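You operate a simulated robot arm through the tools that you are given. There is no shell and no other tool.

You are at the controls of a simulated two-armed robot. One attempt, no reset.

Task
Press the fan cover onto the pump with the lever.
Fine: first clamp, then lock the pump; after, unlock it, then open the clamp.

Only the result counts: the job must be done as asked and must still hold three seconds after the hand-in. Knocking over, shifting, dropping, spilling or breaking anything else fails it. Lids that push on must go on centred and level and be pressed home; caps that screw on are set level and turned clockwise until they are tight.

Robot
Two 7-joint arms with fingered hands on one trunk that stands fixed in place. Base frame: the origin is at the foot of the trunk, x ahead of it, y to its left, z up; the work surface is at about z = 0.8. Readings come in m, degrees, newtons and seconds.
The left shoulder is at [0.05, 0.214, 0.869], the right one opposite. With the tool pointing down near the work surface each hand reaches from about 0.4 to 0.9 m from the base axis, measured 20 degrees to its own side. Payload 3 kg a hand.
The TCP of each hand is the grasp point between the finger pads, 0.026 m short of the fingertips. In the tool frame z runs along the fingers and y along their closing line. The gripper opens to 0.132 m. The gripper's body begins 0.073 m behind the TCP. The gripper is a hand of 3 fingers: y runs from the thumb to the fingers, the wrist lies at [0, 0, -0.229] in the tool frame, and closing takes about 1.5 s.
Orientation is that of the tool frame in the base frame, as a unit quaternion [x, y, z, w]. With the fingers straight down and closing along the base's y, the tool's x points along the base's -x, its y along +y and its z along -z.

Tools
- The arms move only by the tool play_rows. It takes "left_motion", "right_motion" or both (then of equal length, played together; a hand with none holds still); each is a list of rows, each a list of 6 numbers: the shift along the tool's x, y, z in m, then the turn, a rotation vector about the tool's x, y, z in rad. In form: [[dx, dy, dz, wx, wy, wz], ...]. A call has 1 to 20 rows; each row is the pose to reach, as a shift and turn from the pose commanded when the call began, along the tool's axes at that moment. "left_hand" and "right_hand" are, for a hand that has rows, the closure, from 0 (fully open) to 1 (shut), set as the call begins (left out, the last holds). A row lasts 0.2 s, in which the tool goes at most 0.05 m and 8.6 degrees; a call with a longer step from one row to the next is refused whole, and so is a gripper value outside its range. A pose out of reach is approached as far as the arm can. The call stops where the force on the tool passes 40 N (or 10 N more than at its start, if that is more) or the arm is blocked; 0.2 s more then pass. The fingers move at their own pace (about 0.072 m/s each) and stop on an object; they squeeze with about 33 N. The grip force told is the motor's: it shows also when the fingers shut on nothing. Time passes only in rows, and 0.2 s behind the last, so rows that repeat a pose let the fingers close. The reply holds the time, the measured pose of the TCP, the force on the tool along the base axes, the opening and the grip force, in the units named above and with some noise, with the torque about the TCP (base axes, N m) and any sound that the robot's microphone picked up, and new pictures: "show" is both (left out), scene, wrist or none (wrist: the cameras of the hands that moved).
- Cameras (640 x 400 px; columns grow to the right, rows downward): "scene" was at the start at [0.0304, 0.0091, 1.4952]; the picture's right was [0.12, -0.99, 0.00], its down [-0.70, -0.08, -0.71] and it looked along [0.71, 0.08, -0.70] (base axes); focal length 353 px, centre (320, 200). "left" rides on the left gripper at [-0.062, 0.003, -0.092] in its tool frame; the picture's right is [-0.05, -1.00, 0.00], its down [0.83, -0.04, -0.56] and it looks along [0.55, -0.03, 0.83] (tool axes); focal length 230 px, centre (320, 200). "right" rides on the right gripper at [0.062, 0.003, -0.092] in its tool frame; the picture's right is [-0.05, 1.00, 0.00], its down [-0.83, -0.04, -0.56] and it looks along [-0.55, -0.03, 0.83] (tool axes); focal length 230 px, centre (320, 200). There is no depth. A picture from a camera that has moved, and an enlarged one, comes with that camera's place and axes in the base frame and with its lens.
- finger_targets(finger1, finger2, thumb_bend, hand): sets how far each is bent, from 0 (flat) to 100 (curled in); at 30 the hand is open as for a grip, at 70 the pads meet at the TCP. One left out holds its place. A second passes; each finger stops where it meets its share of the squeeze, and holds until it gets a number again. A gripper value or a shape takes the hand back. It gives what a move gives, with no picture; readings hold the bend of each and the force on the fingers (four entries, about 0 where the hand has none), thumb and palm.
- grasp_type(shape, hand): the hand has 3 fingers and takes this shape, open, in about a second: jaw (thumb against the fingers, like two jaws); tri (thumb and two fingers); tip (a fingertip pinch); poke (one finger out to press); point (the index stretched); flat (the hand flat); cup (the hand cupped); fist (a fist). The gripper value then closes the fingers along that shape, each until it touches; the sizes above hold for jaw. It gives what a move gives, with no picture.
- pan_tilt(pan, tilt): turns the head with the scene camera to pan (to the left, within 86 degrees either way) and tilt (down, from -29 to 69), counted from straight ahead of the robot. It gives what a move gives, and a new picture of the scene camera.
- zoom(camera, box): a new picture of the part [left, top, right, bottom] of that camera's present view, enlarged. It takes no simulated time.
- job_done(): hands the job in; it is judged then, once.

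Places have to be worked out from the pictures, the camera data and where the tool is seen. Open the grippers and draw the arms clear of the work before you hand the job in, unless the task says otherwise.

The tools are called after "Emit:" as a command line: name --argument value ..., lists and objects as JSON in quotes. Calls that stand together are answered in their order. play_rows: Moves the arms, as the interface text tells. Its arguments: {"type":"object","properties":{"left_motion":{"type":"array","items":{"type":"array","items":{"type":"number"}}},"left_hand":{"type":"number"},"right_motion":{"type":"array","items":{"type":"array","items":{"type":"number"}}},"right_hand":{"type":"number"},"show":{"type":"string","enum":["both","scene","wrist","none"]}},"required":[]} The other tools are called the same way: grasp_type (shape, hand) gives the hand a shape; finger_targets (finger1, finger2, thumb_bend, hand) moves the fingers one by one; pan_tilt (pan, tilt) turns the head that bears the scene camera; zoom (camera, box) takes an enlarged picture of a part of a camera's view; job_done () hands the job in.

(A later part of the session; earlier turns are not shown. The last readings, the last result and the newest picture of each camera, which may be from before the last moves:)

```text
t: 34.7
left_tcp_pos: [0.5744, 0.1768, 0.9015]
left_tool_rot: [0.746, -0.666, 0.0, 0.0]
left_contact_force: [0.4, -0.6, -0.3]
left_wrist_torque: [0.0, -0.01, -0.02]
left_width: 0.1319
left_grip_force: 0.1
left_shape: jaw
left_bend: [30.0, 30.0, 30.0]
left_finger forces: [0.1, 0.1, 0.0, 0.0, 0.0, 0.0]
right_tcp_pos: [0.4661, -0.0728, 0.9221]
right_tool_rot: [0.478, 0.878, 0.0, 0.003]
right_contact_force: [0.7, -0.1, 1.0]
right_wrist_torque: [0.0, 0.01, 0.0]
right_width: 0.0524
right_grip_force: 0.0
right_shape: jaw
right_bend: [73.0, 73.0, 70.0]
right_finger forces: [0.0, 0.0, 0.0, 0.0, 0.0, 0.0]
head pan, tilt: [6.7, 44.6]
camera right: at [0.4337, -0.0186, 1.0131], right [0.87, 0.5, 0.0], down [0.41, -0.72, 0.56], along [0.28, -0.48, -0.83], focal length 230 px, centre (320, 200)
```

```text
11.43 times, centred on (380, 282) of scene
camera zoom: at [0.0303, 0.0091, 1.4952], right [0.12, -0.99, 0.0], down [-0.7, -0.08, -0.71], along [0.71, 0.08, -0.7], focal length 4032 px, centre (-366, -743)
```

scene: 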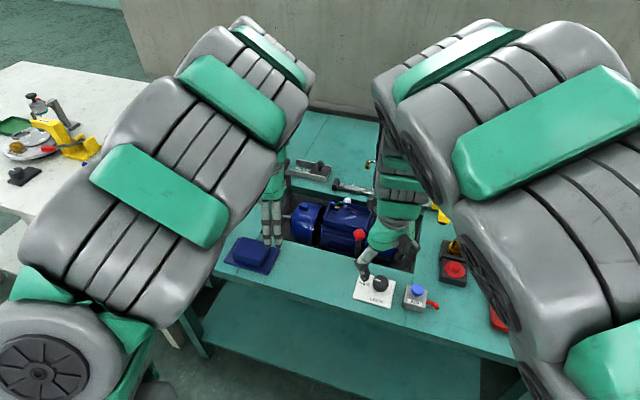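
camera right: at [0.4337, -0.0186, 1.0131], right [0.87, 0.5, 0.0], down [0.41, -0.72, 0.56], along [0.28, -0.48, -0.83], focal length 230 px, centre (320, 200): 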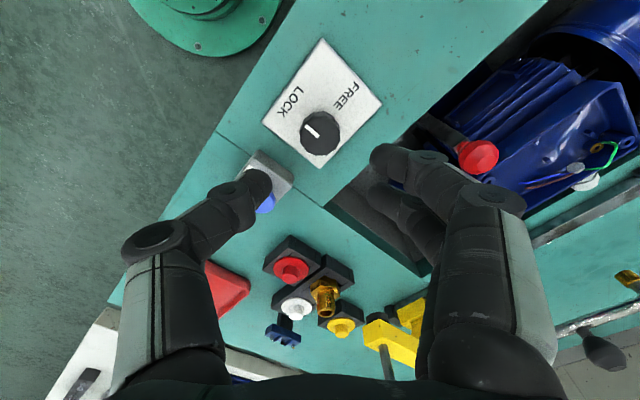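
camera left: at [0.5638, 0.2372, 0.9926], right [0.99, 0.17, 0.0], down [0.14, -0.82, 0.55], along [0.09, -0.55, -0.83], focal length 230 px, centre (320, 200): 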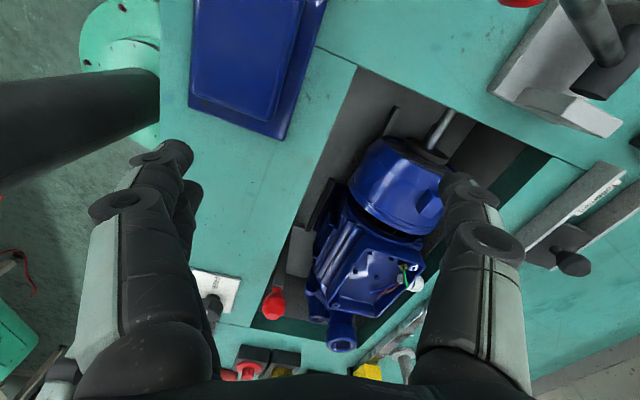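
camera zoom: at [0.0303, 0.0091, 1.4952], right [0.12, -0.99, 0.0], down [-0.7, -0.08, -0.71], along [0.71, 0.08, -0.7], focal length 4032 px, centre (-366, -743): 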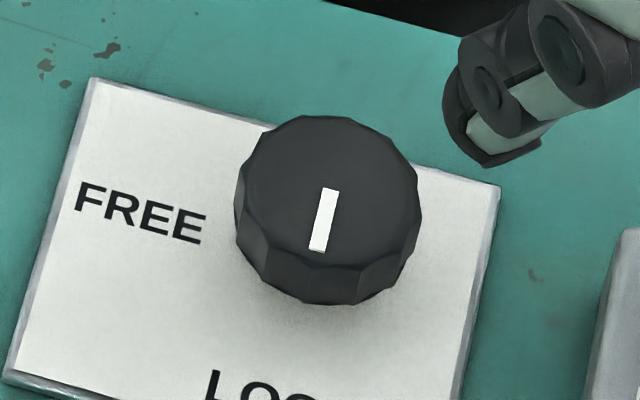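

The mark is aligned with LOCK to within a degree, so the pump is clamped and locked. Next is the press lever, with its red handle at about (0.632, 0.279, 0.886) and axle at (0.733, 0.256, 0.838). I'll raise the left hand and bring it above the handle, lined up with the bench.

Emit:
play_rows --left_motion '[[0, 0, -0.02, 0, 0, 0.1265], [0, 0, -0.045, 0, 0, 0.253], [-0.0073, -0.0053, -0.07, 0, 0, 0.3795], [-0.0146, -0.0106, -0.09, 0, 0, 0.506], [-0.0219, -0.0159, -0.1, 0, 0, 0.6325], [-0.0292, -0.0212, -0.1, 0, 0, 0.759], [-0.0365, -0.0265, -0.1, 0, 0, 0.8855], [-0.0438, -0.0319, -0.1, 0, 0, 1.012], [-0.0511, -0.0372, -0.1, 0, 0, 1.1385], [-0.0584, -0.0425, -0.1, 0, 0, 1.265], [-0.0657, -0.0478, -0.1, 0, 0, 1.3915], [-0.073, -0.0531, -0.1, 0, 0, 1.518], [-0.0803, -0.0584, -0.1, 0, 0, 1.6445], [-0.0876, -0.0637, -0.1, 0, 0, 1.771], [-0.0948, -0.069, -0.1, 0, 0, 1.897]]' --left_hand 0 --show "both"

Emit:
zoom --camera "scene" --box '[200, 130, 330, 240]'

```text
t: 37.9
left_tcp_pos: [0.632, 0.2789, 1.0007]
left_tool_rot: [0.108, 0.994, 0.0, 0.0]
left_contact_force: [-0.8, 0.3, -0.2]
left_wrist_torque: [-0.01, -0.03, 0.01]
left_width: 0.1318
left_grip_force: 0.1
left_shape: jaw
left_bend: [30.0, 30.0, 30.0]
left_finger forces: [0.0, 0.0, 0.1, 0.0, 0.0, 0.1]
right_tcp_pos: [0.4653, -0.0724, 0.9212]
right_tool_rot: [0.478, 0.878, -0.001, 0.002]
right_contact_force: [0.4, -0.2, 0.5]
right_wrist_torque: [0.0, -0.01, -0.02]
right_width: 0.0524
right_grip_force: 0.0
right_shape: jaw
right_bend: [73.0, 73.0, 70.0]
right_finger forces: [0.1, 0.0, 0.0, 0.0, 0.0, 0.0]
head pan, tilt: [6.7, 44.6]
camera left: at [0.6926, 0.2682, 1.0929], right [-0.16, -0.99, 0.0], down [-0.82, 0.13, 0.56], along [-0.55, 0.09, -0.83], focal length 230 px, centre (320, 200)
```

scene: 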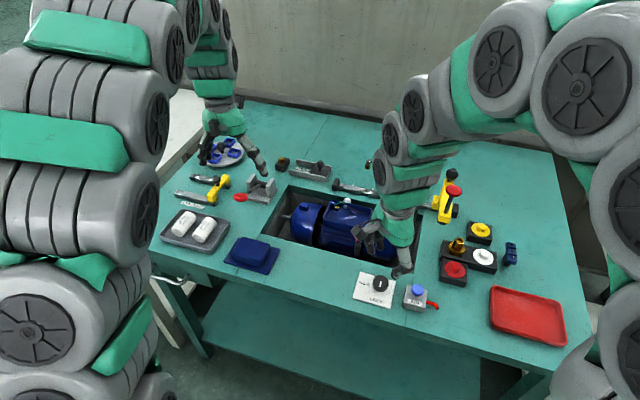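
left: 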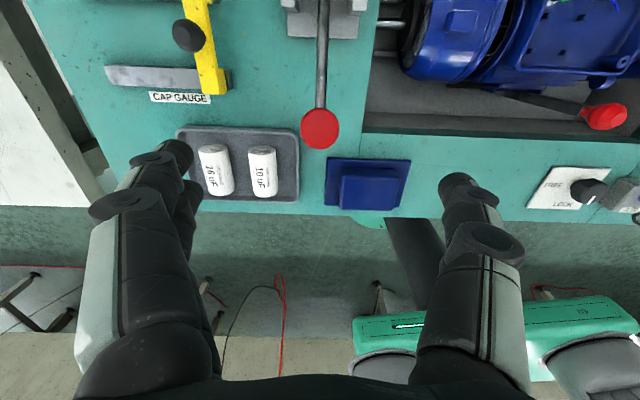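

```text
3.64 times, centred on (265, 185) of scene
camera zoom: at [0.0304, 0.0091, 1.4952], right [0.12, -0.99, 0.0], down [-0.7, -0.08, -0.71], along [0.71, 0.08, -0.7], focal length 1283 px, centre (520, 254)
```

zoom: 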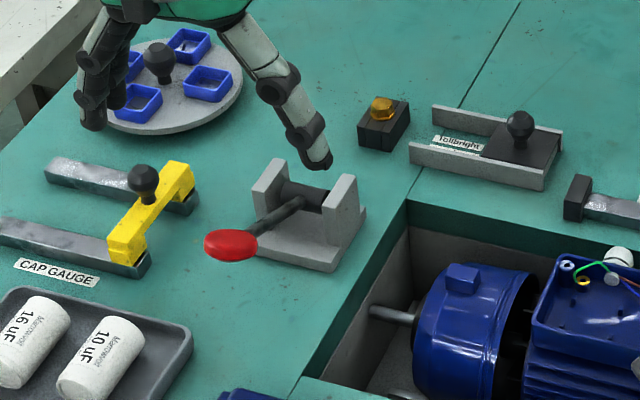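

The handle sits directly under the left hand at (0.633, 0.278, 0.886). I'll narrow the hand and descend so the pads straddle the disc, then read the forces before closing.

Emit:
play_rows --left_motion '[[0, 0, 0, 0, 0, 0], [0, 0, 0.01, 0, 0, 0], [0, 0, 0.035, 0, 0, 0], [0, -0.001, 0.06, 0, 0, 0], [0, -0.001, 0.085, 0, 0, 0], [0, -0.001, 0.105, 0, 0, 0], [0, -0.001, 0.116, 0, 0, 0], [0, -0.001, 0.116, 0, 0, 0]]' --left_hand 0.4 --show "both"

Emit:
zoom --camera "scene" --box '[200, 130, 330, 240]'

```text
t: 39.7
left_tcp_pos: [0.6292, 0.2786, 0.8853]
left_tool_rot: [0.107, 0.994, -0.001, 0.0]
left_contact_force: [-0.4, 0.0, -0.9]
left_wrist_torque: [-0.01, 0.0, 0.03]
left_width: 0.0797
left_grip_force: 0.0
left_shape: jaw
left_bend: [71.0, 71.0, 71.0]
left_finger forces: [0.0, 0.0, 0.0, 0.0, 0.1, 0.0]
right_tcp_pos: [0.4656, -0.0727, 0.9211]
right_tool_rot: [0.478, 0.878, 0.0, 0.003]
right_contact_force: [0.3, -0.4, 0.3]
right_wrist_torque: [0.02, 0.01, 0.0]
right_width: 0.0524
right_grip_force: 0.1
right_shape: jaw
right_bend: [73.0, 73.0, 70.0]
right_finger forces: [0.1, 0.0, 0.0, 0.0, 0.0, 0.1]
head pan, tilt: [6.7, 44.6]
camera left: at [0.6915, 0.2673, 0.9764], right [-0.16, -0.99, 0.0], down [-0.82, 0.13, 0.56], along [-0.55, 0.09, -0.83], focal length 230 px, centre (320, 200)
```

scene: 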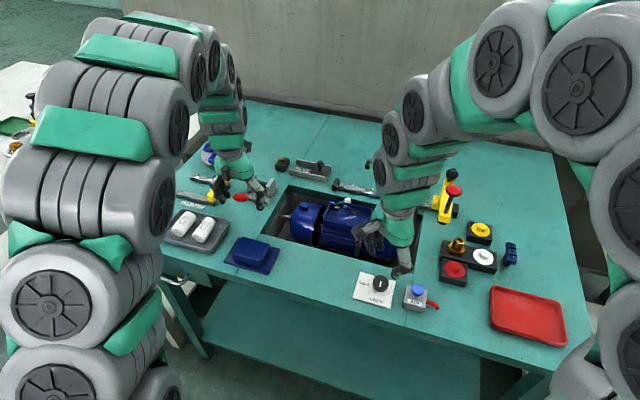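
left: 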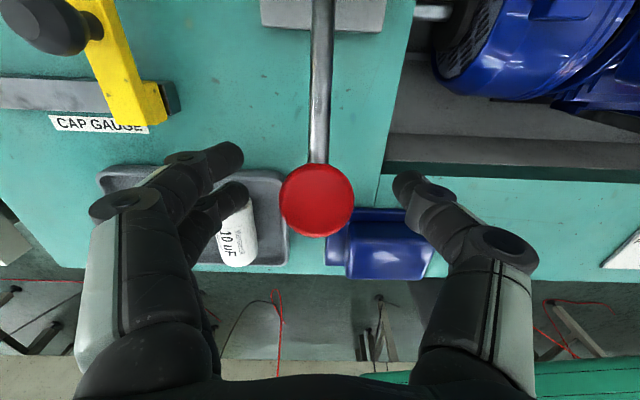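

```text
3.64 times, centred on (265, 185) of scene
camera zoom: at [0.0304, 0.0091, 1.4952], right [0.12, -0.99, 0.0], down [-0.7, -0.08, -0.71], along [0.71, 0.08, -0.7], focal length 1283 px, centre (520, 254)
```

zoom: 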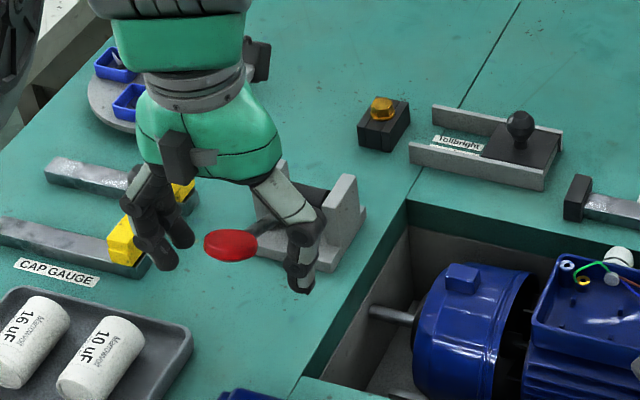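

The handle disc is centred exactly at the grasp point, so I'll close the left gripper on its rim.

Emit:
play_rows --left_motion '[[0, 0, 0, 0, 0, 0], [0, 0, 0, 0, 0, 0], [0, 0, 0, 0, 0, 0], [0, 0, 0, 0, 0, 0], [0, 0, 0, 0, 0, 0], [0, 0, 0, 0, 0, 0]]' --left_hand 1 --show "wrist"

```text
t: 41.1
left_tcp_pos: [0.6299, 0.2776, 0.8835]
left_tool_rot: [0.107, 0.994, -0.001, -0.001]
left_contact_force: [1.1, -2.6, -23.8]
left_wrist_torque: [0.12, 0.04, 0.0]
left_width: 0.0062
left_grip_force: 32.9
left_shape: jaw
left_bend: [71.0, 71.0, 75.0]
left_finger forces: [15.1, 14.1, 0.0, 0.0, 34.6, 0.0]
right_tcp_pos: [0.4658, -0.074, 0.9212]
right_tool_rot: [0.478, 0.878, -0.001, 0.003]
right_contact_force: [-0.6, -1.0, -0.2]
right_wrist_torque: [-0.02, 0.03, 0.02]
right_width: 0.0521
right_grip_force: 0.0
right_shape: jaw
right_bend: [73.0, 73.0, 70.0]
right_finger forces: [0.0, 0.0, 0.1, 0.1, 0.0, 0.0]
head pan, tilt: [6.7, 44.6]
camera left: at [0.6914, 0.2673, 0.9755], right [-0.16, -0.99, 0.0], down [-0.82, 0.13, 0.56], along [-0.55, 0.09, -0.83], focal length 230 px, centre (320, 200)
```

left: 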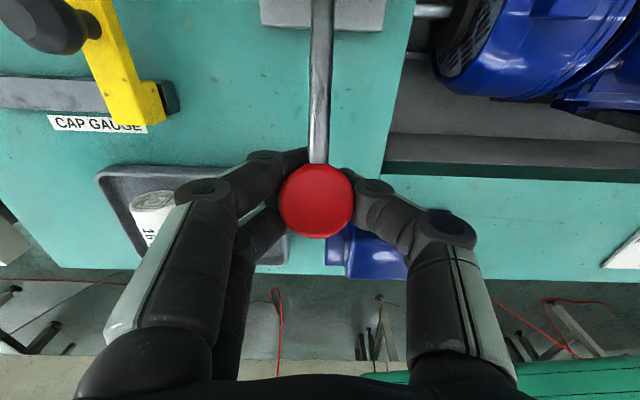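

The fingers slipped under the disc and are lifting it with about 24 N, yet the handle didn't rise. So it isn't operated upward, and downward must be the working direction. I'll open, rise, and close the hand to press from above.

Emit:
play_rows --left_motion '[[0, 0, 0, 0, 0, 0], [0, 0, 0, 0, 0, 0], [0, 0, 0, 0, 0, 0], [0, 0, 0, 0, 0, 0], [0, 0, -0.02, 0, 0, 0], [0, 0, -0.05, 0, 0, 0], [0, 0, -0.075, 0, 0, 0]]' --left_hand 0.4 --show "wrist"

Emit:
play_rows --left_motion '[[0, 0, 0, 0, 0, 0], [0, 0, 0, 0, 0, 0], [0, 0, 0, 0, 0, 0], [0, 0, 0, 0, 0, 0], [0, 0, 0, 0, 0, 0], [0, 0, 0, 0, 0, 0]]' --left_hand 1 --show "both"

```text
t: 42.7
left_tcp_pos: [0.6332, 0.2799, 0.9598]
left_tool_rot: [0.105, 0.994, 0.0, 0.001]
left_contact_force: [-0.3, -1.0, -0.4]
left_wrist_torque: [-0.01, 0.0, 0.03]
left_width: 0.0786
left_grip_force: 0.0
left_shape: jaw
left_bend: [71.0, 71.0, 71.0]
left_finger forces: [0.1, 0.0, 0.1, 0.1, 0.0, 0.0]
right_tcp_pos: [0.4665, -0.0721, 0.9213]
right_tool_rot: [0.478, 0.878, -0.001, 0.003]
right_contact_force: [-0.2, 1.0, -0.4]
right_wrist_torque: [0.0, 0.0, -0.03]
right_width: 0.0526
right_grip_force: 0.1
right_shape: jaw
right_bend: [73.0, 73.0, 70.0]
right_finger forces: [0.1, 0.0, 0.0, 0.0, 0.0, 0.0]
head pan, tilt: [6.7, 44.6]
camera left: at [0.6932, 0.2688, 1.052], right [-0.16, -0.99, 0.0], down [-0.82, 0.13, 0.56], along [-0.55, 0.09, -0.83], focal length 230 px, centre (320, 200)
```

left: 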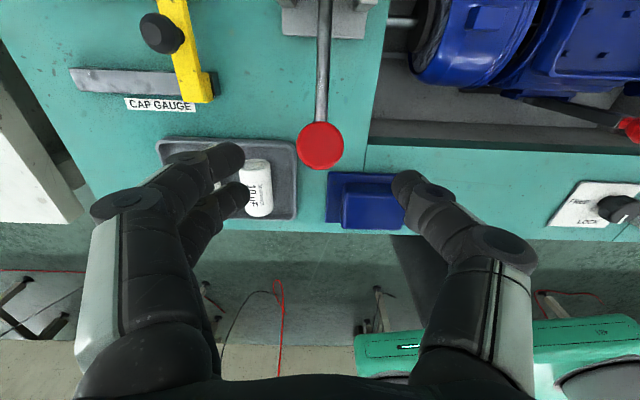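

```text
t: 44.1
left_tcp_pos: [0.6319, 0.2792, 0.9604]
left_tool_rot: [0.105, 0.994, 0.0, 0.0]
left_contact_force: [-0.1, -0.7, -0.8]
left_wrist_torque: [-0.01, -0.01, 0.01]
left_width: 0.0
left_grip_force: 33.3
left_shape: jaw
left_bend: [68.0, 68.0, 74.0]
left_finger forces: [0.0, 0.0, 0.0, 0.0, 0.0, 0.1]
right_tcp_pos: [0.4654, -0.0728, 0.9214]
right_tool_rot: [0.478, 0.878, 0.0, 0.003]
right_contact_force: [0.3, 0.0, -0.4]
right_wrist_torque: [-0.01, -0.01, -0.01]
right_width: 0.0524
right_grip_force: 0.1
right_shape: jaw
right_bend: [73.0, 73.0, 70.0]
right_finger forces: [0.0, 0.0, 0.0, 0.0, 0.1, 0.0]
head pan, tilt: [6.7, 44.6]
camera left: at [0.6933, 0.2688, 1.0519], right [-0.16, -0.99, 0.0], down [-0.82, 0.13, 0.56], along [-0.55, 0.09, -0.83], focal length 230 px, centre (320, 200)
```

scene: 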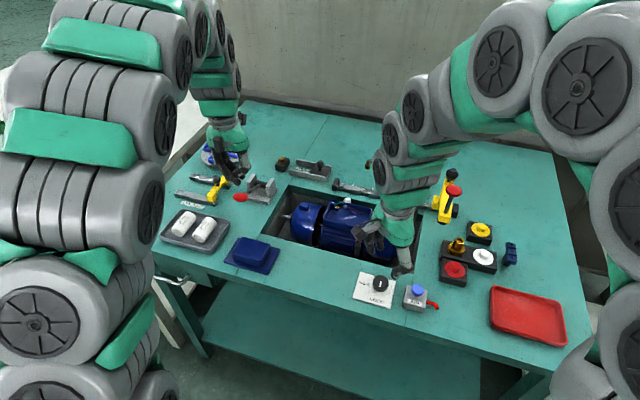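
left: 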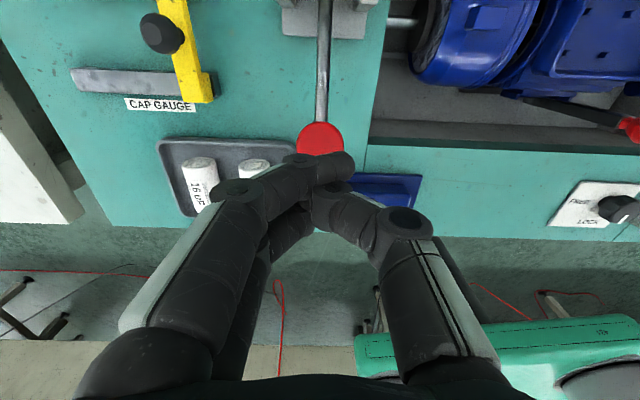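

The closed fingertips are above the handle. I'll move down in small steps along the lever's arc and watch the force.

Emit:
play_rows --left_motion '[[0, -0.001, 0.012, 0, 0, 0], [0, -0.001, 0.024, 0, 0, 0], [0, -0.001, 0.034, 0, 0, 0], [0, -0.001, 0.038, 0, 0, 0], [0.0005, -0.001, 0.042, 0, 0, 0], [0.001, -0.001, 0.045, 0, 0, 0], [0.002, -0.001, 0.048, 0, 0, 0], [0.002, -0.001, 0.048, 0, 0, 0]]' --left_hand 1 --show "wrist"

Emit:
zoom --camera "scene" --box '[200, 130, 330, 240]'

```text
t: 45.9
left_tcp_pos: [0.6294, 0.2774, 0.91]
left_tool_rot: [0.105, 0.994, 0.0, 0.0]
left_contact_force: [-0.5, -0.3, 0.3]
left_wrist_torque: [0.03, 0.0, 0.01]
left_width: 0.0001
left_grip_force: 33.0
left_shape: jaw
left_bend: [68.0, 68.0, 74.0]
left_finger forces: [0.0, 0.0, 0.1, 0.0, 0.0, 0.0]
right_tcp_pos: [0.4656, -0.0727, 0.9209]
right_tool_rot: [0.478, 0.878, 0.0, 0.003]
right_contact_force: [-0.7, 0.2, -0.2]
right_wrist_torque: [0.01, 0.03, 0.0]
right_width: 0.0525
right_grip_force: 0.1
right_shape: jaw
right_bend: [73.0, 73.0, 70.0]
right_finger forces: [0.1, 0.0, 0.0, 0.0, 0.1, 0.0]
head pan, tilt: [6.7, 44.6]
camera left: at [0.6899, 0.2676, 1.0034], right [-0.16, -0.99, 0.0], down [-0.82, 0.13, 0.56], along [-0.55, 0.09, -0.83], focal length 230 px, centre (320, 200)
```

left: 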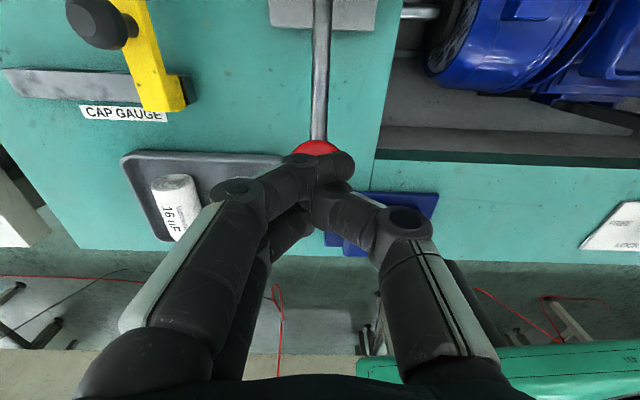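

```text
3.64 times, centred on (265, 185) of scene
camera zoom: at [0.0304, 0.0091, 1.4952], right [0.12, -0.99, 0.0], down [-0.7, -0.08, -0.71], along [0.71, 0.08, -0.7], focal length 1283 px, centre (520, 254)
```

zoom: 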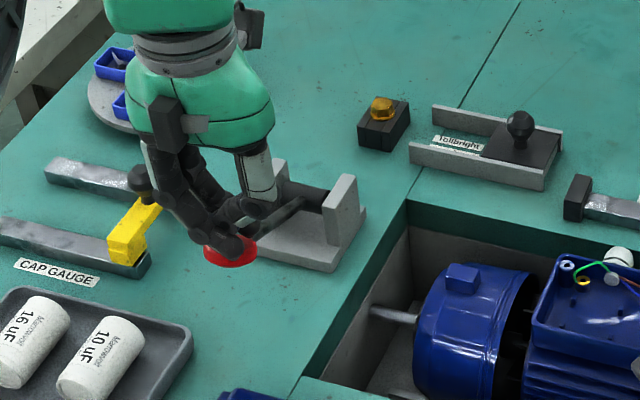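

No contact yet, and the tips look right at the disc's top. Continuing down along the arc.

Emit:
play_rows --left_motion '[[0.0005, 0, 0.003, 0, 0, 0], [0.001, 0, 0.006, 0, 0, 0], [0.002, 0, 0.009, 0, 0, 0], [0.003, 0, 0.012, 0, 0, 0], [0.004, 0, 0.015, 0, 0, 0], [0.005, 0, 0.018, 0, 0, 0], [0.005, 0, 0.018, 0, 0, 0]]' --show "wrist"

Emit:
zoom --camera "scene" --box '[200, 130, 330, 240]'

```text
t: 47.5
left_tcp_pos: [0.6249, 0.2782, 0.8939]
left_tool_rot: [0.106, 0.994, 0.0, 0.0]
left_contact_force: [0.0, -0.4, 0.8]
left_wrist_torque: [0.01, 0.01, 0.0]
left_width: 0.0
left_grip_force: 33.3
left_shape: jaw
left_bend: [68.0, 68.0, 74.0]
left_finger forces: [0.0, 0.0, 0.0, 0.0, 0.0, 0.0]
right_tcp_pos: [0.466, -0.0723, 0.9216]
right_tool_rot: [0.479, 0.878, -0.001, 0.002]
right_contact_force: [-0.2, -0.1, 0.4]
right_wrist_torque: [0.01, -0.04, -0.01]
right_width: 0.0524
right_grip_force: 0.1
right_shape: jaw
right_bend: [73.0, 73.0, 70.0]
right_finger forces: [0.1, 0.1, 0.0, 0.0, 0.1, 0.0]
head pan, tilt: [6.7, 44.6]
camera left: at [0.6856, 0.2682, 0.9864], right [-0.16, -0.99, 0.0], down [-0.82, 0.13, 0.55], along [-0.55, 0.09, -0.83], focal length 230 px, centre (320, 200)
```

left: 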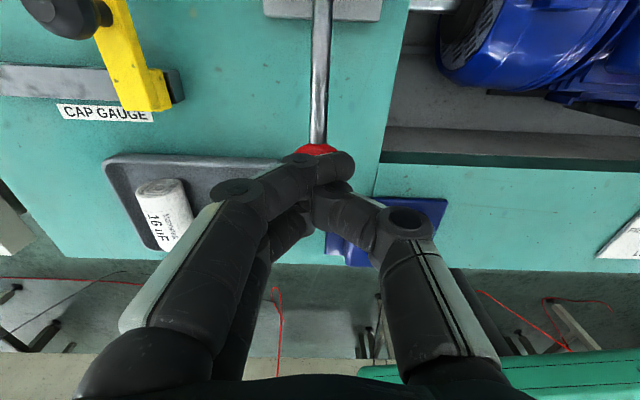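

```text
3.64 times, centred on (265, 185) of scene
camera zoom: at [0.0304, 0.0091, 1.4952], right [0.12, -0.99, 0.0], down [-0.7, -0.08, -0.71], along [0.71, 0.08, -0.7], focal length 1283 px, centre (520, 254)
```

zoom: 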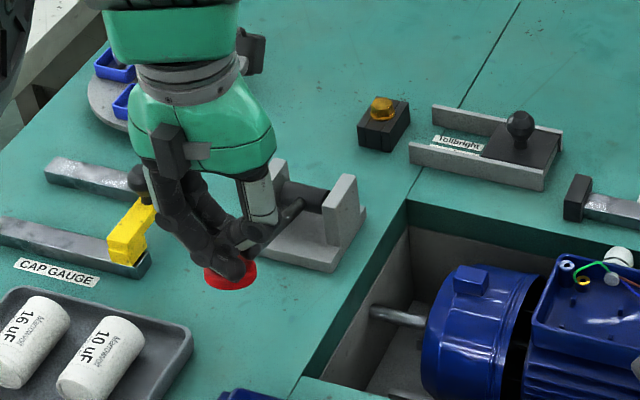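

The lever is moving down under light contact and the ram has begun pushing: the fan cover has shifted toward the motor by several millimetres. I'll continue the stroke slowly.

Emit:
play_rows --left_motion '[[0.0004, 0, 0.003, 0, 0, 0], [0.0008, 0, 0.006, 0, 0, 0], [0.0012, 0, 0.009, 0, 0, 0], [0.0016, 0, 0.012, 0, 0, 0], [0.0018, 0, 0.015, 0, 0, 0], [0.002, 0, 0.018, 0, 0, 0], [0.002, 0, 0.018, 0, 0, 0]]' --show "wrist"

Emit:
zoom --camera "scene" --box '[210, 160, 420, 290]'

```text
t: 49.1
left_tcp_pos: [0.6232, 0.2782, 0.8758]
left_tool_rot: [0.106, 0.994, -0.001, -0.001]
left_contact_force: [-0.7, 0.2, 0.0]
left_wrist_torque: [0.0, -0.01, -0.03]
left_width: 0.0
left_grip_force: 33.0
left_shape: jaw
left_bend: [68.0, 68.0, 74.0]
left_finger forces: [0.1, 0.0, 0.1, 0.1, 0.0, 0.0]
right_tcp_pos: [0.4657, -0.0727, 0.9214]
right_tool_rot: [0.478, 0.878, -0.001, 0.003]
right_contact_force: [0.6, -0.2, 0.5]
right_wrist_torque: [-0.02, -0.01, 0.01]
right_width: 0.0525
right_grip_force: 0.1
right_shape: jaw
right_bend: [73.0, 73.0, 70.0]
right_finger forces: [0.1, 0.1, 0.0, 0.0, 0.0, 0.0]
head pan, tilt: [6.7, 44.6]
camera left: at [0.6839, 0.2689, 0.9675], right [-0.16, -0.99, 0.0], down [-0.82, 0.13, 0.56], along [-0.55, 0.09, -0.83], focal length 230 px, centre (320, 200)
```

left: 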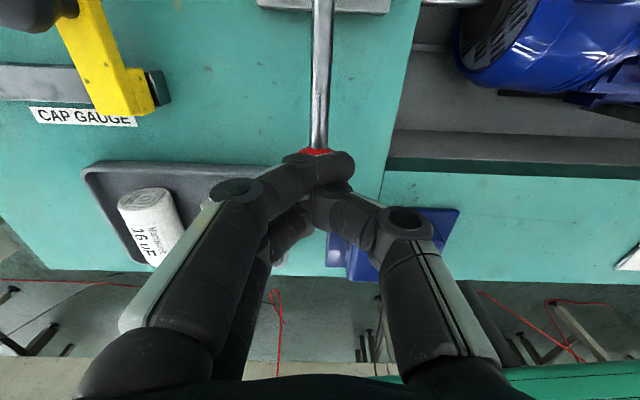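

```text
3.05 times, centred on (315, 225) of scene
camera zoom: at [0.0304, 0.0091, 1.4952], right [0.12, -0.99, 0.0], down [-0.7, -0.08, -0.71], along [0.71, 0.08, -0.7], focal length 1075 px, centre (335, 124)
```

zoom: 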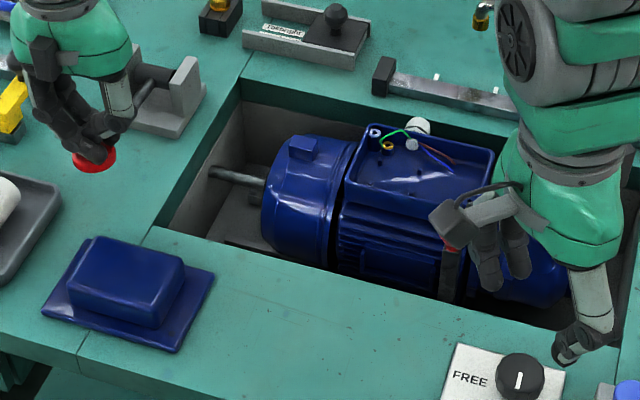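

The gap between cover and motor is closing with almost no force. I'll keep going, watching for firm resistance.

Emit:
play_rows --left_motion '[[0.0, 0, 0.003, 0, 0, 0], [0.0, 0, 0.006, 0, 0, 0], [0.0, 0, 0.009, 0, 0, 0], [0.0, 0, 0.012, 0, 0, 0], [0.0, 0, 0.012, 0, 0, 0]]' --show "wrist"

Emit:
zoom --camera "scene" --box '[210, 160, 420, 290]'

Emit:
zoom --camera "scene" --box '[270, 190, 350, 250]'

```text
t: 50.3
left_tcp_pos: [0.6237, 0.279, 0.8628]
left_tool_rot: [0.106, 0.994, 0.0, 0.001]
left_contact_force: [0.2, 0.1, 1.7]
left_wrist_torque: [0.06, -0.04, -0.01]
left_width: 0.0
left_grip_force: 32.6
left_shape: jaw
left_bend: [68.0, 68.0, 74.0]
left_finger forces: [0.0, 0.0, 0.1, 0.0, 0.0, 0.0]
right_tcp_pos: [0.4654, -0.0723, 0.9213]
right_tool_rot: [0.478, 0.878, -0.001, 0.003]
right_contact_force: [-0.1, 0.0, 0.2]
right_wrist_torque: [0.02, 0.02, -0.01]
right_width: 0.0525
right_grip_force: 0.1
right_shape: jaw
right_bend: [73.0, 73.0, 70.0]
right_finger forces: [0.1, 0.0, 0.0, 0.0, 0.1, 0.0]
head pan, tilt: [6.7, 44.6]
camera left: at [0.6838, 0.2685, 0.9553], right [-0.16, -0.99, 0.0], down [-0.82, 0.13, 0.56], along [-0.55, 0.09, -0.83], focal length 230 px, centre (320, 200)
```

left: 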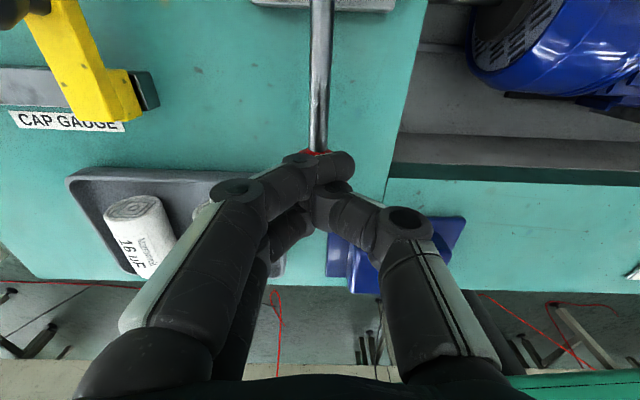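

```text
3.05 times, centred on (315, 225) of scene
camera zoom: at [0.0304, 0.0091, 1.4952], right [0.12, -0.99, 0.0], down [-0.7, -0.08, -0.71], along [0.71, 0.08, -0.7], focal length 1075 px, centre (335, 124)
```

zoom: 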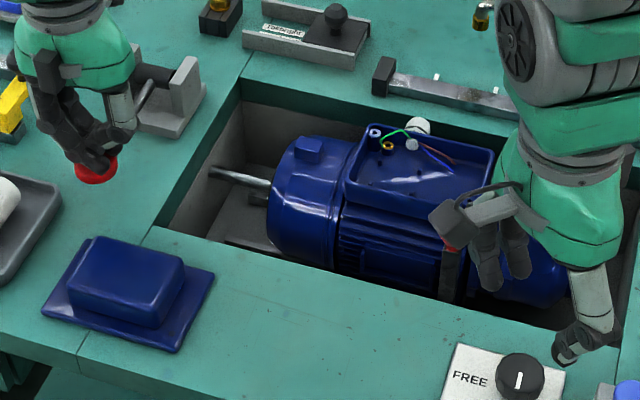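

```text
6.67 times, centred on (310, 220) of scene
camera zoom: at [0.0304, 0.0091, 1.4952], right [0.12, -0.99, 0.0], down [-0.7, -0.08, -0.71], along [0.71, 0.08, -0.7], focal length 2352 px, centre (387, 67)
```

zoom: 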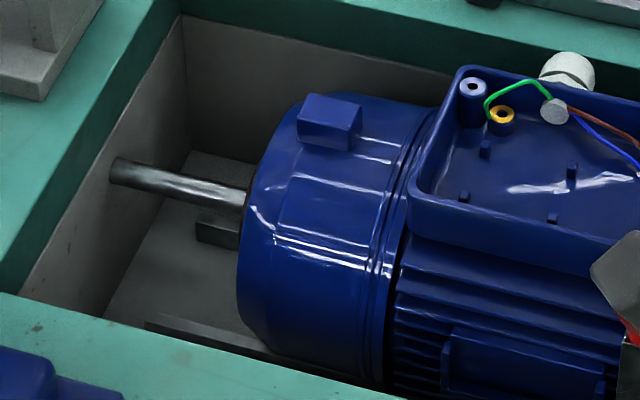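

The cover has slid over the motor end and is nearly home. I'll continue pressing in 2 mm steps until it bottoms out.

Emit:
play_rows --left_motion '[[0, 0, 0.002, 0, 0, 0], [0, 0, 0.004, 0, 0, 0], [0, 0, 0.006, 0, 0, 0], [-0.0005, 0, 0.008, 0, 0, 0], [-0.001, 0, 0.01, 0, 0, 0], [-0.001, 0, 0.01, 0, 0, 0]]' --show "wrist"

Emit:
zoom --camera "scene" --box '[270, 190, 350, 250]'

Emit:
zoom --camera "scene" --box '[200, 150, 290, 220]'

```text
t: 51.7
left_tcp_pos: [0.6236, 0.2786, 0.8541]
left_tool_rot: [0.106, 0.994, 0.0, -0.001]
left_contact_force: [-0.5, -0.6, 1.5]
left_wrist_torque: [-0.02, 0.01, -0.01]
left_width: 0.0002
left_grip_force: 32.7
left_shape: jaw
left_bend: [68.0, 68.0, 74.0]
left_finger forces: [0.0, 0.1, 0.0, 0.0, 0.1, 0.0]
right_tcp_pos: [0.4656, -0.0714, 0.9214]
right_tool_rot: [0.478, 0.878, -0.001, 0.003]
right_contact_force: [1.0, 0.7, 0.0]
right_wrist_torque: [0.04, -0.01, -0.01]
right_width: 0.0522
right_grip_force: 0.1
right_shape: jaw
right_bend: [73.0, 73.0, 70.0]
right_finger forces: [0.0, 0.0, 0.0, 0.0, 0.0, 0.0]
head pan, tilt: [6.7, 44.6]
camera left: at [0.6844, 0.2685, 0.9457], right [-0.16, -0.99, 0.0], down [-0.82, 0.13, 0.56], along [-0.55, 0.09, -0.83], focal length 230 px, centre (320, 200)
```

left: 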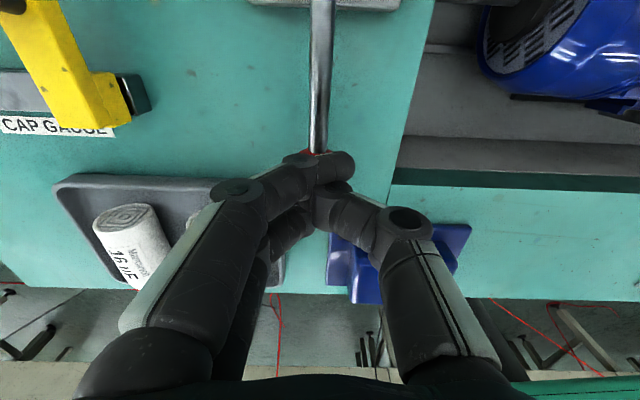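

```text
6.67 times, centred on (310, 220) of scene
camera zoom: at [0.0304, 0.0091, 1.4952], right [0.12, -0.99, 0.0], down [-0.7, -0.08, -0.71], along [0.71, 0.08, -0.7], focal length 2352 px, centre (387, 67)
```

zoom: 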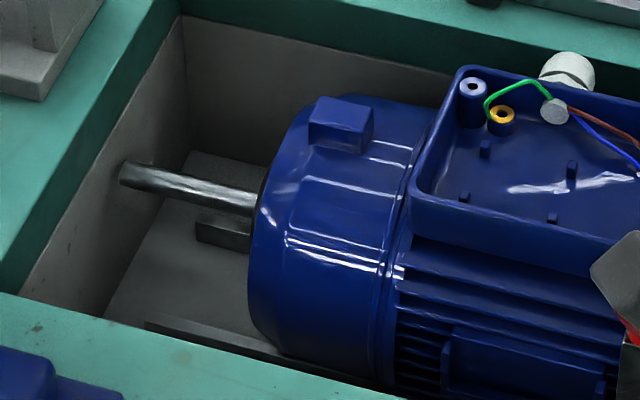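

```text
5.71 times, centred on (245, 185) of scene
camera zoom: at [0.0304, 0.0091, 1.4952], right [0.12, -0.99, 0.0], down [-0.7, -0.08, -0.71], along [0.71, 0.08, -0.7], focal length 2016 px, centre (749, 286)
```

zoom: 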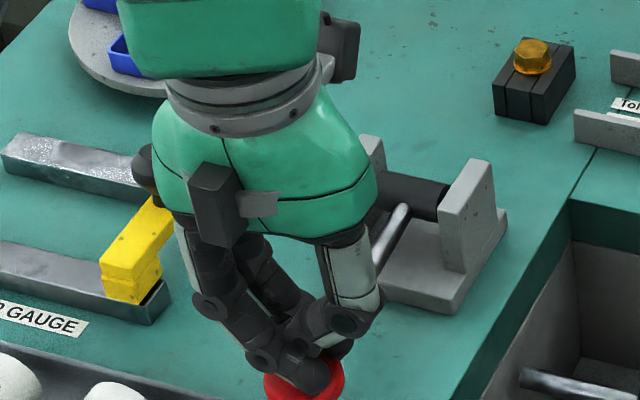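

The cover is still advancing with only 1.5 N of force, so it isn't bottomed out. I'll keep pressing.

Emit:
play_rows --left_motion '[[0, 0, 0.002, 0, 0, 0], [-0.0005, 0, 0.004, 0, 0, 0], [-0.001, 0, 0.006, 0, 0, 0], [-0.0015, 0, 0.008, 0, 0, 0], [-0.0015, 0, 0.008, 0, 0, 0]]' --show "wrist"

Emit:
zoom --camera "scene" --box '[270, 190, 350, 250]'

Emit:
zoom --camera "scene" --box '[200, 160, 290, 230]'

```text
t: 52.9
left_tcp_pos: [0.6252, 0.2767, 0.8463]
left_tool_rot: [0.106, 0.994, -0.001, 0.002]
left_contact_force: [-4.0, -1.5, 25.4]
left_wrist_torque: [0.18, -0.03, 0.05]
left_width: 0.0003
left_grip_force: 32.7
left_shape: jaw
left_bend: [69.0, 69.0, 76.0]
left_finger forces: [0.1, 0.0, 0.0, 0.0, 47.7, 0.1]
right_tcp_pos: [0.4652, -0.0723, 0.9211]
right_tool_rot: [0.478, 0.879, -0.001, 0.003]
right_contact_force: [0.5, 0.0, -0.4]
right_wrist_torque: [0.0, 0.02, 0.0]
right_width: 0.0524
right_grip_force: 0.1
right_shape: jaw
right_bend: [73.0, 73.0, 70.0]
right_finger forces: [0.0, 0.0, 0.0, 0.0, 0.0, 0.1]
head pan, tilt: [6.7, 44.6]
camera left: at [0.6868, 0.2678, 0.9385], right [-0.16, -0.99, 0.0], down [-0.82, 0.13, 0.55], along [-0.55, 0.09, -0.83], focal length 230 px, centre (320, 200)
```

left: 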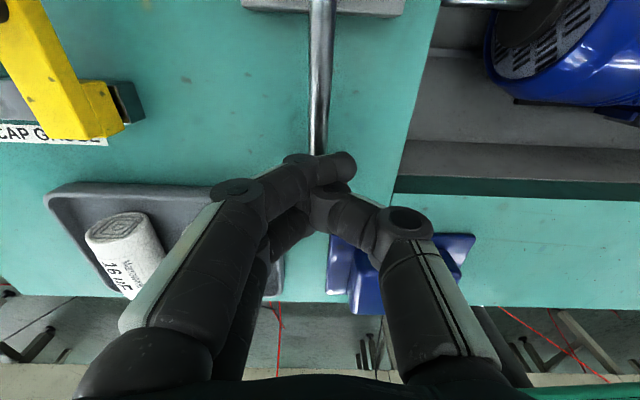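

```text
6.67 times, centred on (310, 220) of scene
camera zoom: at [0.03, 0.0089, 1.4952], right [0.12, -0.99, 0.0], down [-0.7, -0.08, -0.71], along [0.71, 0.08, -0.7], focal length 2352 px, centre (387, 67)
```

zoom: 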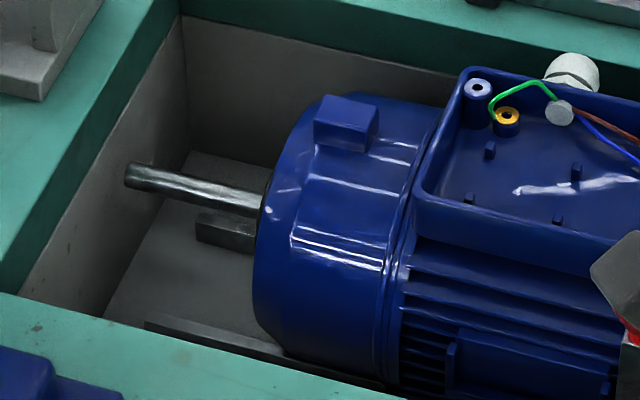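

```text
5.71 times, centred on (245, 195) of scene
camera zoom: at [0.03, 0.0089, 1.4952], right [0.12, -0.99, 0.0], down [-0.7, -0.08, -0.71], along [0.71, 0.08, -0.7], focal length 2016 px, centre (749, 229)
```

zoom: 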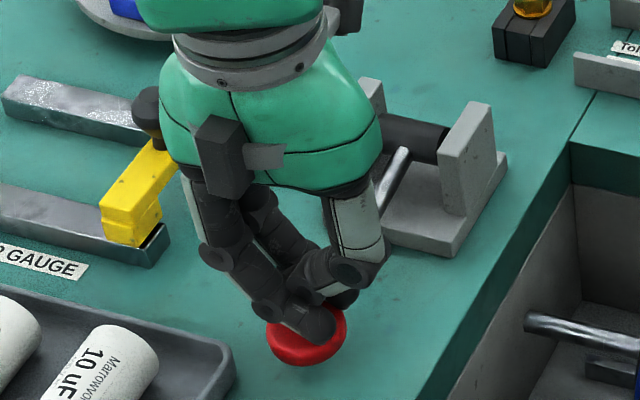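

Resistance jumped to 25 N, which means the cover has met its seat. The motor seems to have shifted about 2 mm in the picture, so I'll look closely at the seam and the clamp before pressing more.

Emit:
zoom --camera "scene" --box '[300, 195, 340, 250]'

Emit:
zoom --camera "scene" --box '[260, 180, 430, 290]'

Emit:
zoom --camera "right" --box '[400, 0, 640, 200]'

Emit:
zoom --camera "left" --box '[420, 0, 640, 140]'

```text
7.27 times, centred on (320, 222) of scene
camera zoom: at [0.03, 0.0089, 1.4952], right [0.12, -0.99, 0.0], down [-0.7, -0.08, -0.71], along [0.71, 0.08, -0.7], focal length 2566 px, centre (320, 36)
```

zoom: 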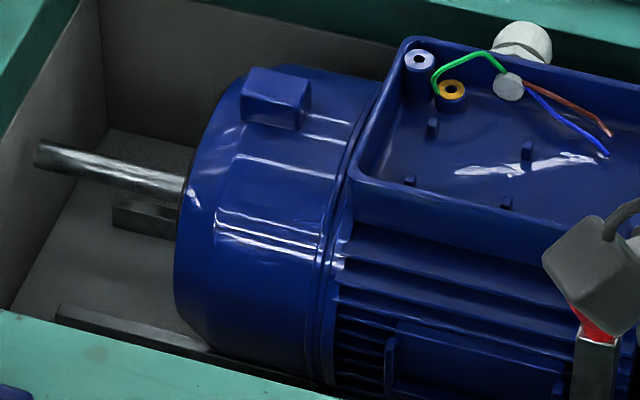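

```text
3.64 times, centred on (345, 235) of scene
camera zoom: at [0.03, 0.0089, 1.4952], right [0.12, -0.99, 0.0], down [-0.7, -0.08, -0.71], along [0.71, 0.08, -0.7], focal length 1283 px, centre (229, 73)
```

zoom: 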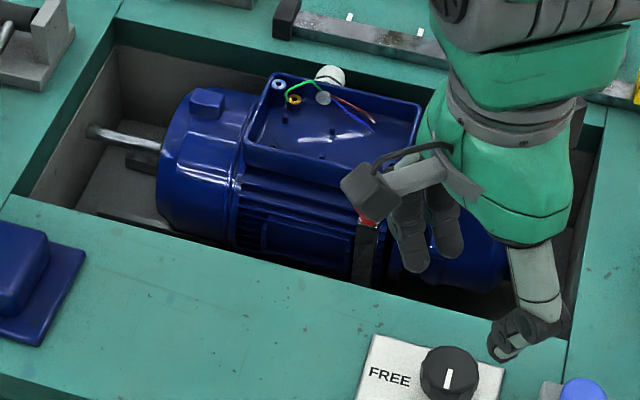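

```text
2.00 times, centred on (520, 100) of right
camera zoom: at [0.4333, -0.0189, 1.0126], right [0.87, 0.5, 0.0], down [0.41, -0.72, 0.56], along [0.28, -0.48, -0.83], focal length 460 px, centre (-80, 400)
```

zoom: 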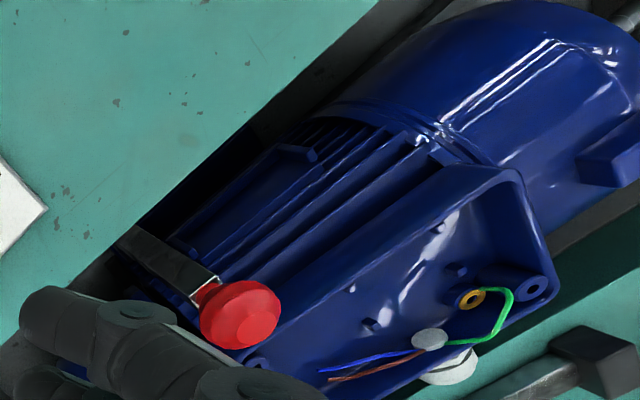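

```text
2.86 times, centred on (530, 70) of left
camera zoom: at [0.6868, 0.2678, 0.9385], right [-0.16, -0.99, 0.0], down [-0.82, 0.13, 0.55], along [-0.55, 0.09, -0.83], focal length 657 px, centre (-280, 571)
```

zoom: 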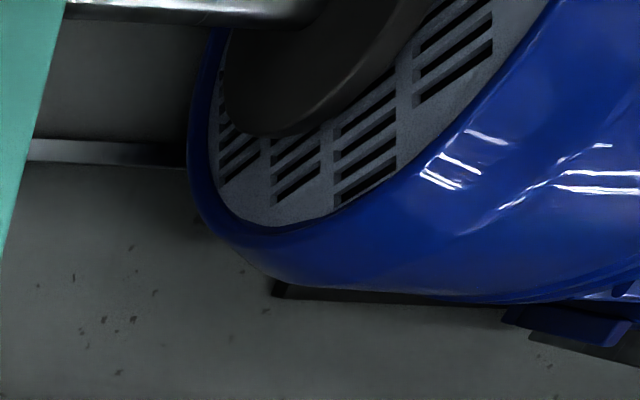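

The cover looks flush with the motor all round. I'll ease off 4 mm to see whether the motor's shift is only elastic.

Emit:
play_rows --left_motion '[[0, 0, -0.002, 0, 0, 0], [0, 0, -0.004, 0, 0, 0], [0, 0, -0.006, 0, 0, 0], [0, 0, -0.006, 0, 0, 0]]' --show "none"

Emit:
zoom --camera "scene" --box '[270, 190, 350, 250]'

Emit:
zoom --camera "scene" --box '[300, 195, 340, 250]'

```text
t: 53.9
left_tcp_pos: [0.6259, 0.2773, 0.8509]
left_tool_rot: [0.105, 0.995, 0.0, 0.0]
left_contact_force: [-0.6, -0.1, 1.8]
left_wrist_torque: [-0.03, 0.01, 0.0]
left_width: 0.0
left_grip_force: 33.4
left_shape: jaw
left_bend: [69.0, 69.0, 75.0]
left_finger forces: [0.0, 0.0, 0.0, 0.1, 0.1, 0.0]
right_tcp_pos: [0.4662, -0.0728, 0.9211]
right_tool_rot: [0.478, 0.878, -0.001, 0.003]
right_contact_force: [-0.2, -0.7, -0.1]
right_wrist_torque: [0.01, -0.01, 0.0]
right_width: 0.0525
right_grip_force: 0.1
right_shape: jaw
right_bend: [73.0, 73.0, 70.0]
right_finger forces: [0.1, 0.0, 0.0, 0.0, 0.0, 0.1]
head pan, tilt: [6.7, 44.6]
```

```text
6.67 times, centred on (310, 220) of scene
camera zoom: at [0.0304, 0.0091, 1.4952], right [0.12, -0.99, 0.0], down [-0.7, -0.08, -0.71], along [0.71, 0.08, -0.7], focal length 2352 px, centre (387, 67)
```

zoom: 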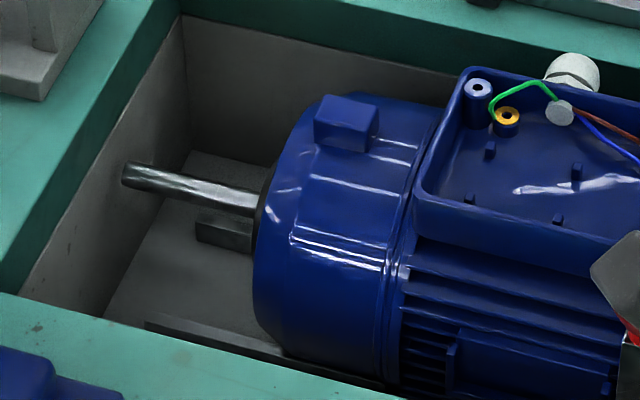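

```text
7.27 times, centred on (320, 222) of scene
camera zoom: at [0.0304, 0.0091, 1.4952], right [0.12, -0.99, 0.0], down [-0.7, -0.08, -0.71], along [0.71, 0.08, -0.7], focal length 2566 px, centre (320, 36)
```

zoom: 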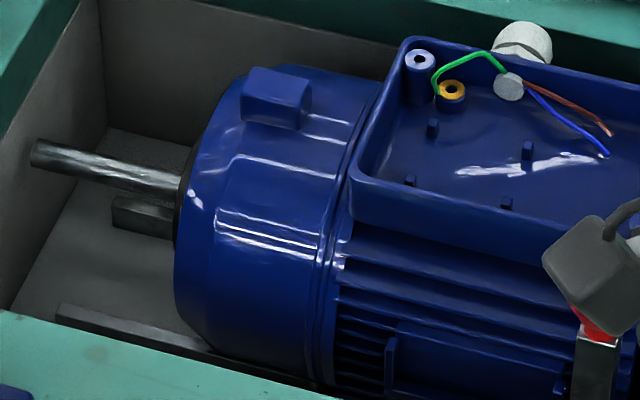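

The shift was permanent but small. I'll inspect the seam closely from the right camera to judge whether the cover is really seated against the motor.

Emit:
zoom --camera "right" --box '[530, 20, 640, 110]'

Emit:
zoom --camera "scene" --box '[310, 200, 335, 250]'

Emit:
zoom --camera "right" --box '[440, 80, 540, 180]'

```text
4.44 times, centred on (585, 65) of right
camera zoom: at [0.4336, -0.0188, 1.0125], right [0.87, 0.5, 0.0], down [0.41, -0.72, 0.56], along [0.28, -0.48, -0.83], focal length 1022 px, centre (-858, 800)
```

zoom: 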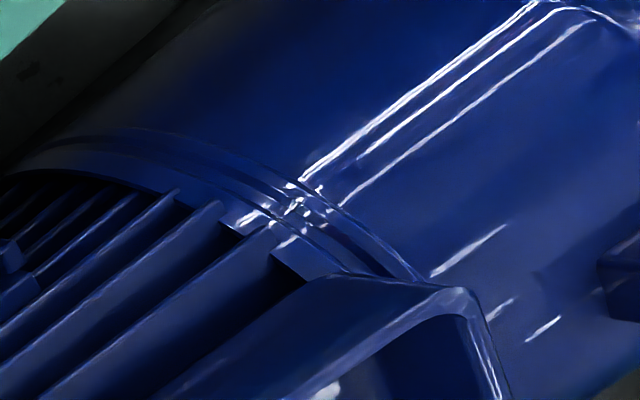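

```text
8.00 times, centred on (322, 225) of scene
camera zoom: at [0.0304, 0.0091, 1.4952], right [0.12, -0.99, 0.0], down [-0.7, -0.08, -0.71], along [0.71, 0.08, -0.7], focal length 2822 px, centre (300, 0)
```

zoom: 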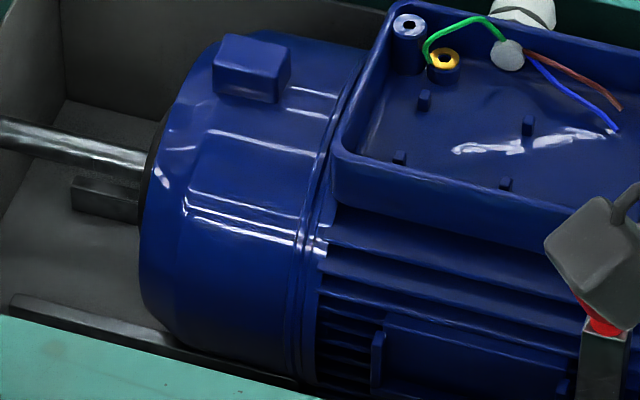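

```text
4.00 times, centred on (490, 130) of right
camera zoom: at [0.4336, -0.0188, 1.0125], right [0.87, 0.5, 0.0], down [0.41, -0.72, 0.56], along [0.28, -0.48, -0.83], focal length 920 px, centre (-360, 480)
```

zoom: 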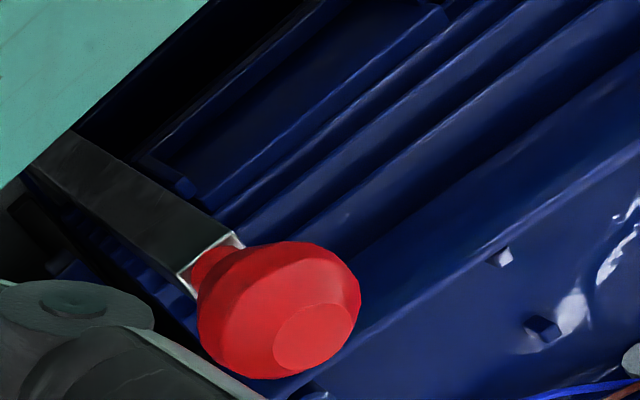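

The rim wraps over the motor end with no visible gap. I'll press once more, a little harder, to see whether anything still moves.

Emit:
play_rows --left_motion '[[0, 0, 0.002, 0, 0, 0], [0, 0, 0.004, 0, 0, 0], [0, 0, 0.006, 0, 0, 0], [0, 0, 0.007, 0, 0, 0], [0, 0, 0.008, 0, 0, 0], [0, 0, 0.009, 0, 0, 0], [0, 0, 0.009, 0, 0, 0]]' --show "none"

Emit:
zoom --camera "scene" --box '[270, 190, 350, 250]'

Emit:
zoom --camera "scene" --box '[200, 160, 290, 230]'

```text
t: 55.2
left_tcp_pos: [0.6267, 0.2797, 0.8456]
left_tool_rot: [0.107, 0.994, 0.001, 0.001]
left_contact_force: [-7.5, 0.1, 25.3]
left_wrist_torque: [0.2, 0.05, 0.09]
left_width: 0.0
left_grip_force: 32.8
left_shape: jaw
left_bend: [71.0, 70.0, 78.0]
left_finger forces: [7.8, 0.0, 0.1, 0.0, 50.0, 0.0]
right_tcp_pos: [0.4659, -0.0721, 0.9221]
right_tool_rot: [0.478, 0.878, 0.0, 0.003]
right_contact_force: [0.3, 0.3, 0.3]
right_wrist_torque: [0.0, 0.01, 0.0]
right_width: 0.0525
right_grip_force: 0.0
right_shape: jaw
right_bend: [73.0, 73.0, 70.0]
right_finger forces: [0.0, 0.0, 0.0, 0.0, 0.0, 0.0]
head pan, tilt: [6.7, 44.6]
stopped in row 6 (left hand): the force on the tool passed its limit at 41 N (the readings are from after the stop); the commanded pose is now the measured one
```

```text
6.67 times, centred on (310, 220) of scene
camera zoom: at [0.03, 0.009, 1.4952], right [0.12, -0.99, 0.0], down [-0.7, -0.08, -0.71], along [0.71, 0.08, -0.7], focal length 2352 px, centre (387, 67)
```

zoom: 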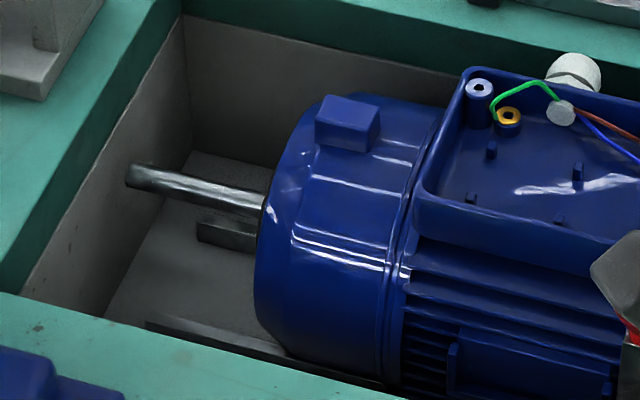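

```text
5.71 times, centred on (245, 195) of scene
camera zoom: at [0.03, 0.009, 1.4952], right [0.12, -0.99, 0.0], down [-0.7, -0.08, -0.71], along [0.71, 0.08, -0.7], focal length 2016 px, centre (749, 229)
```

zoom: 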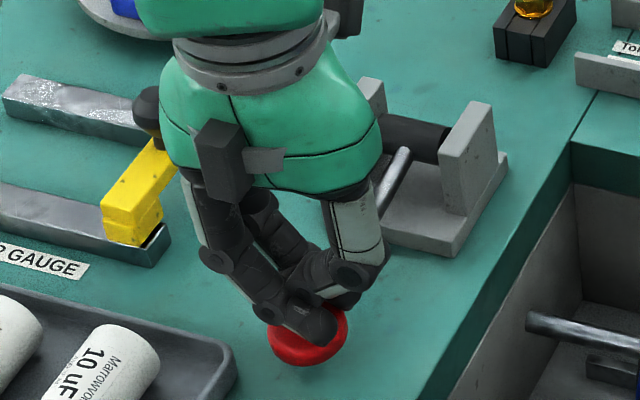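

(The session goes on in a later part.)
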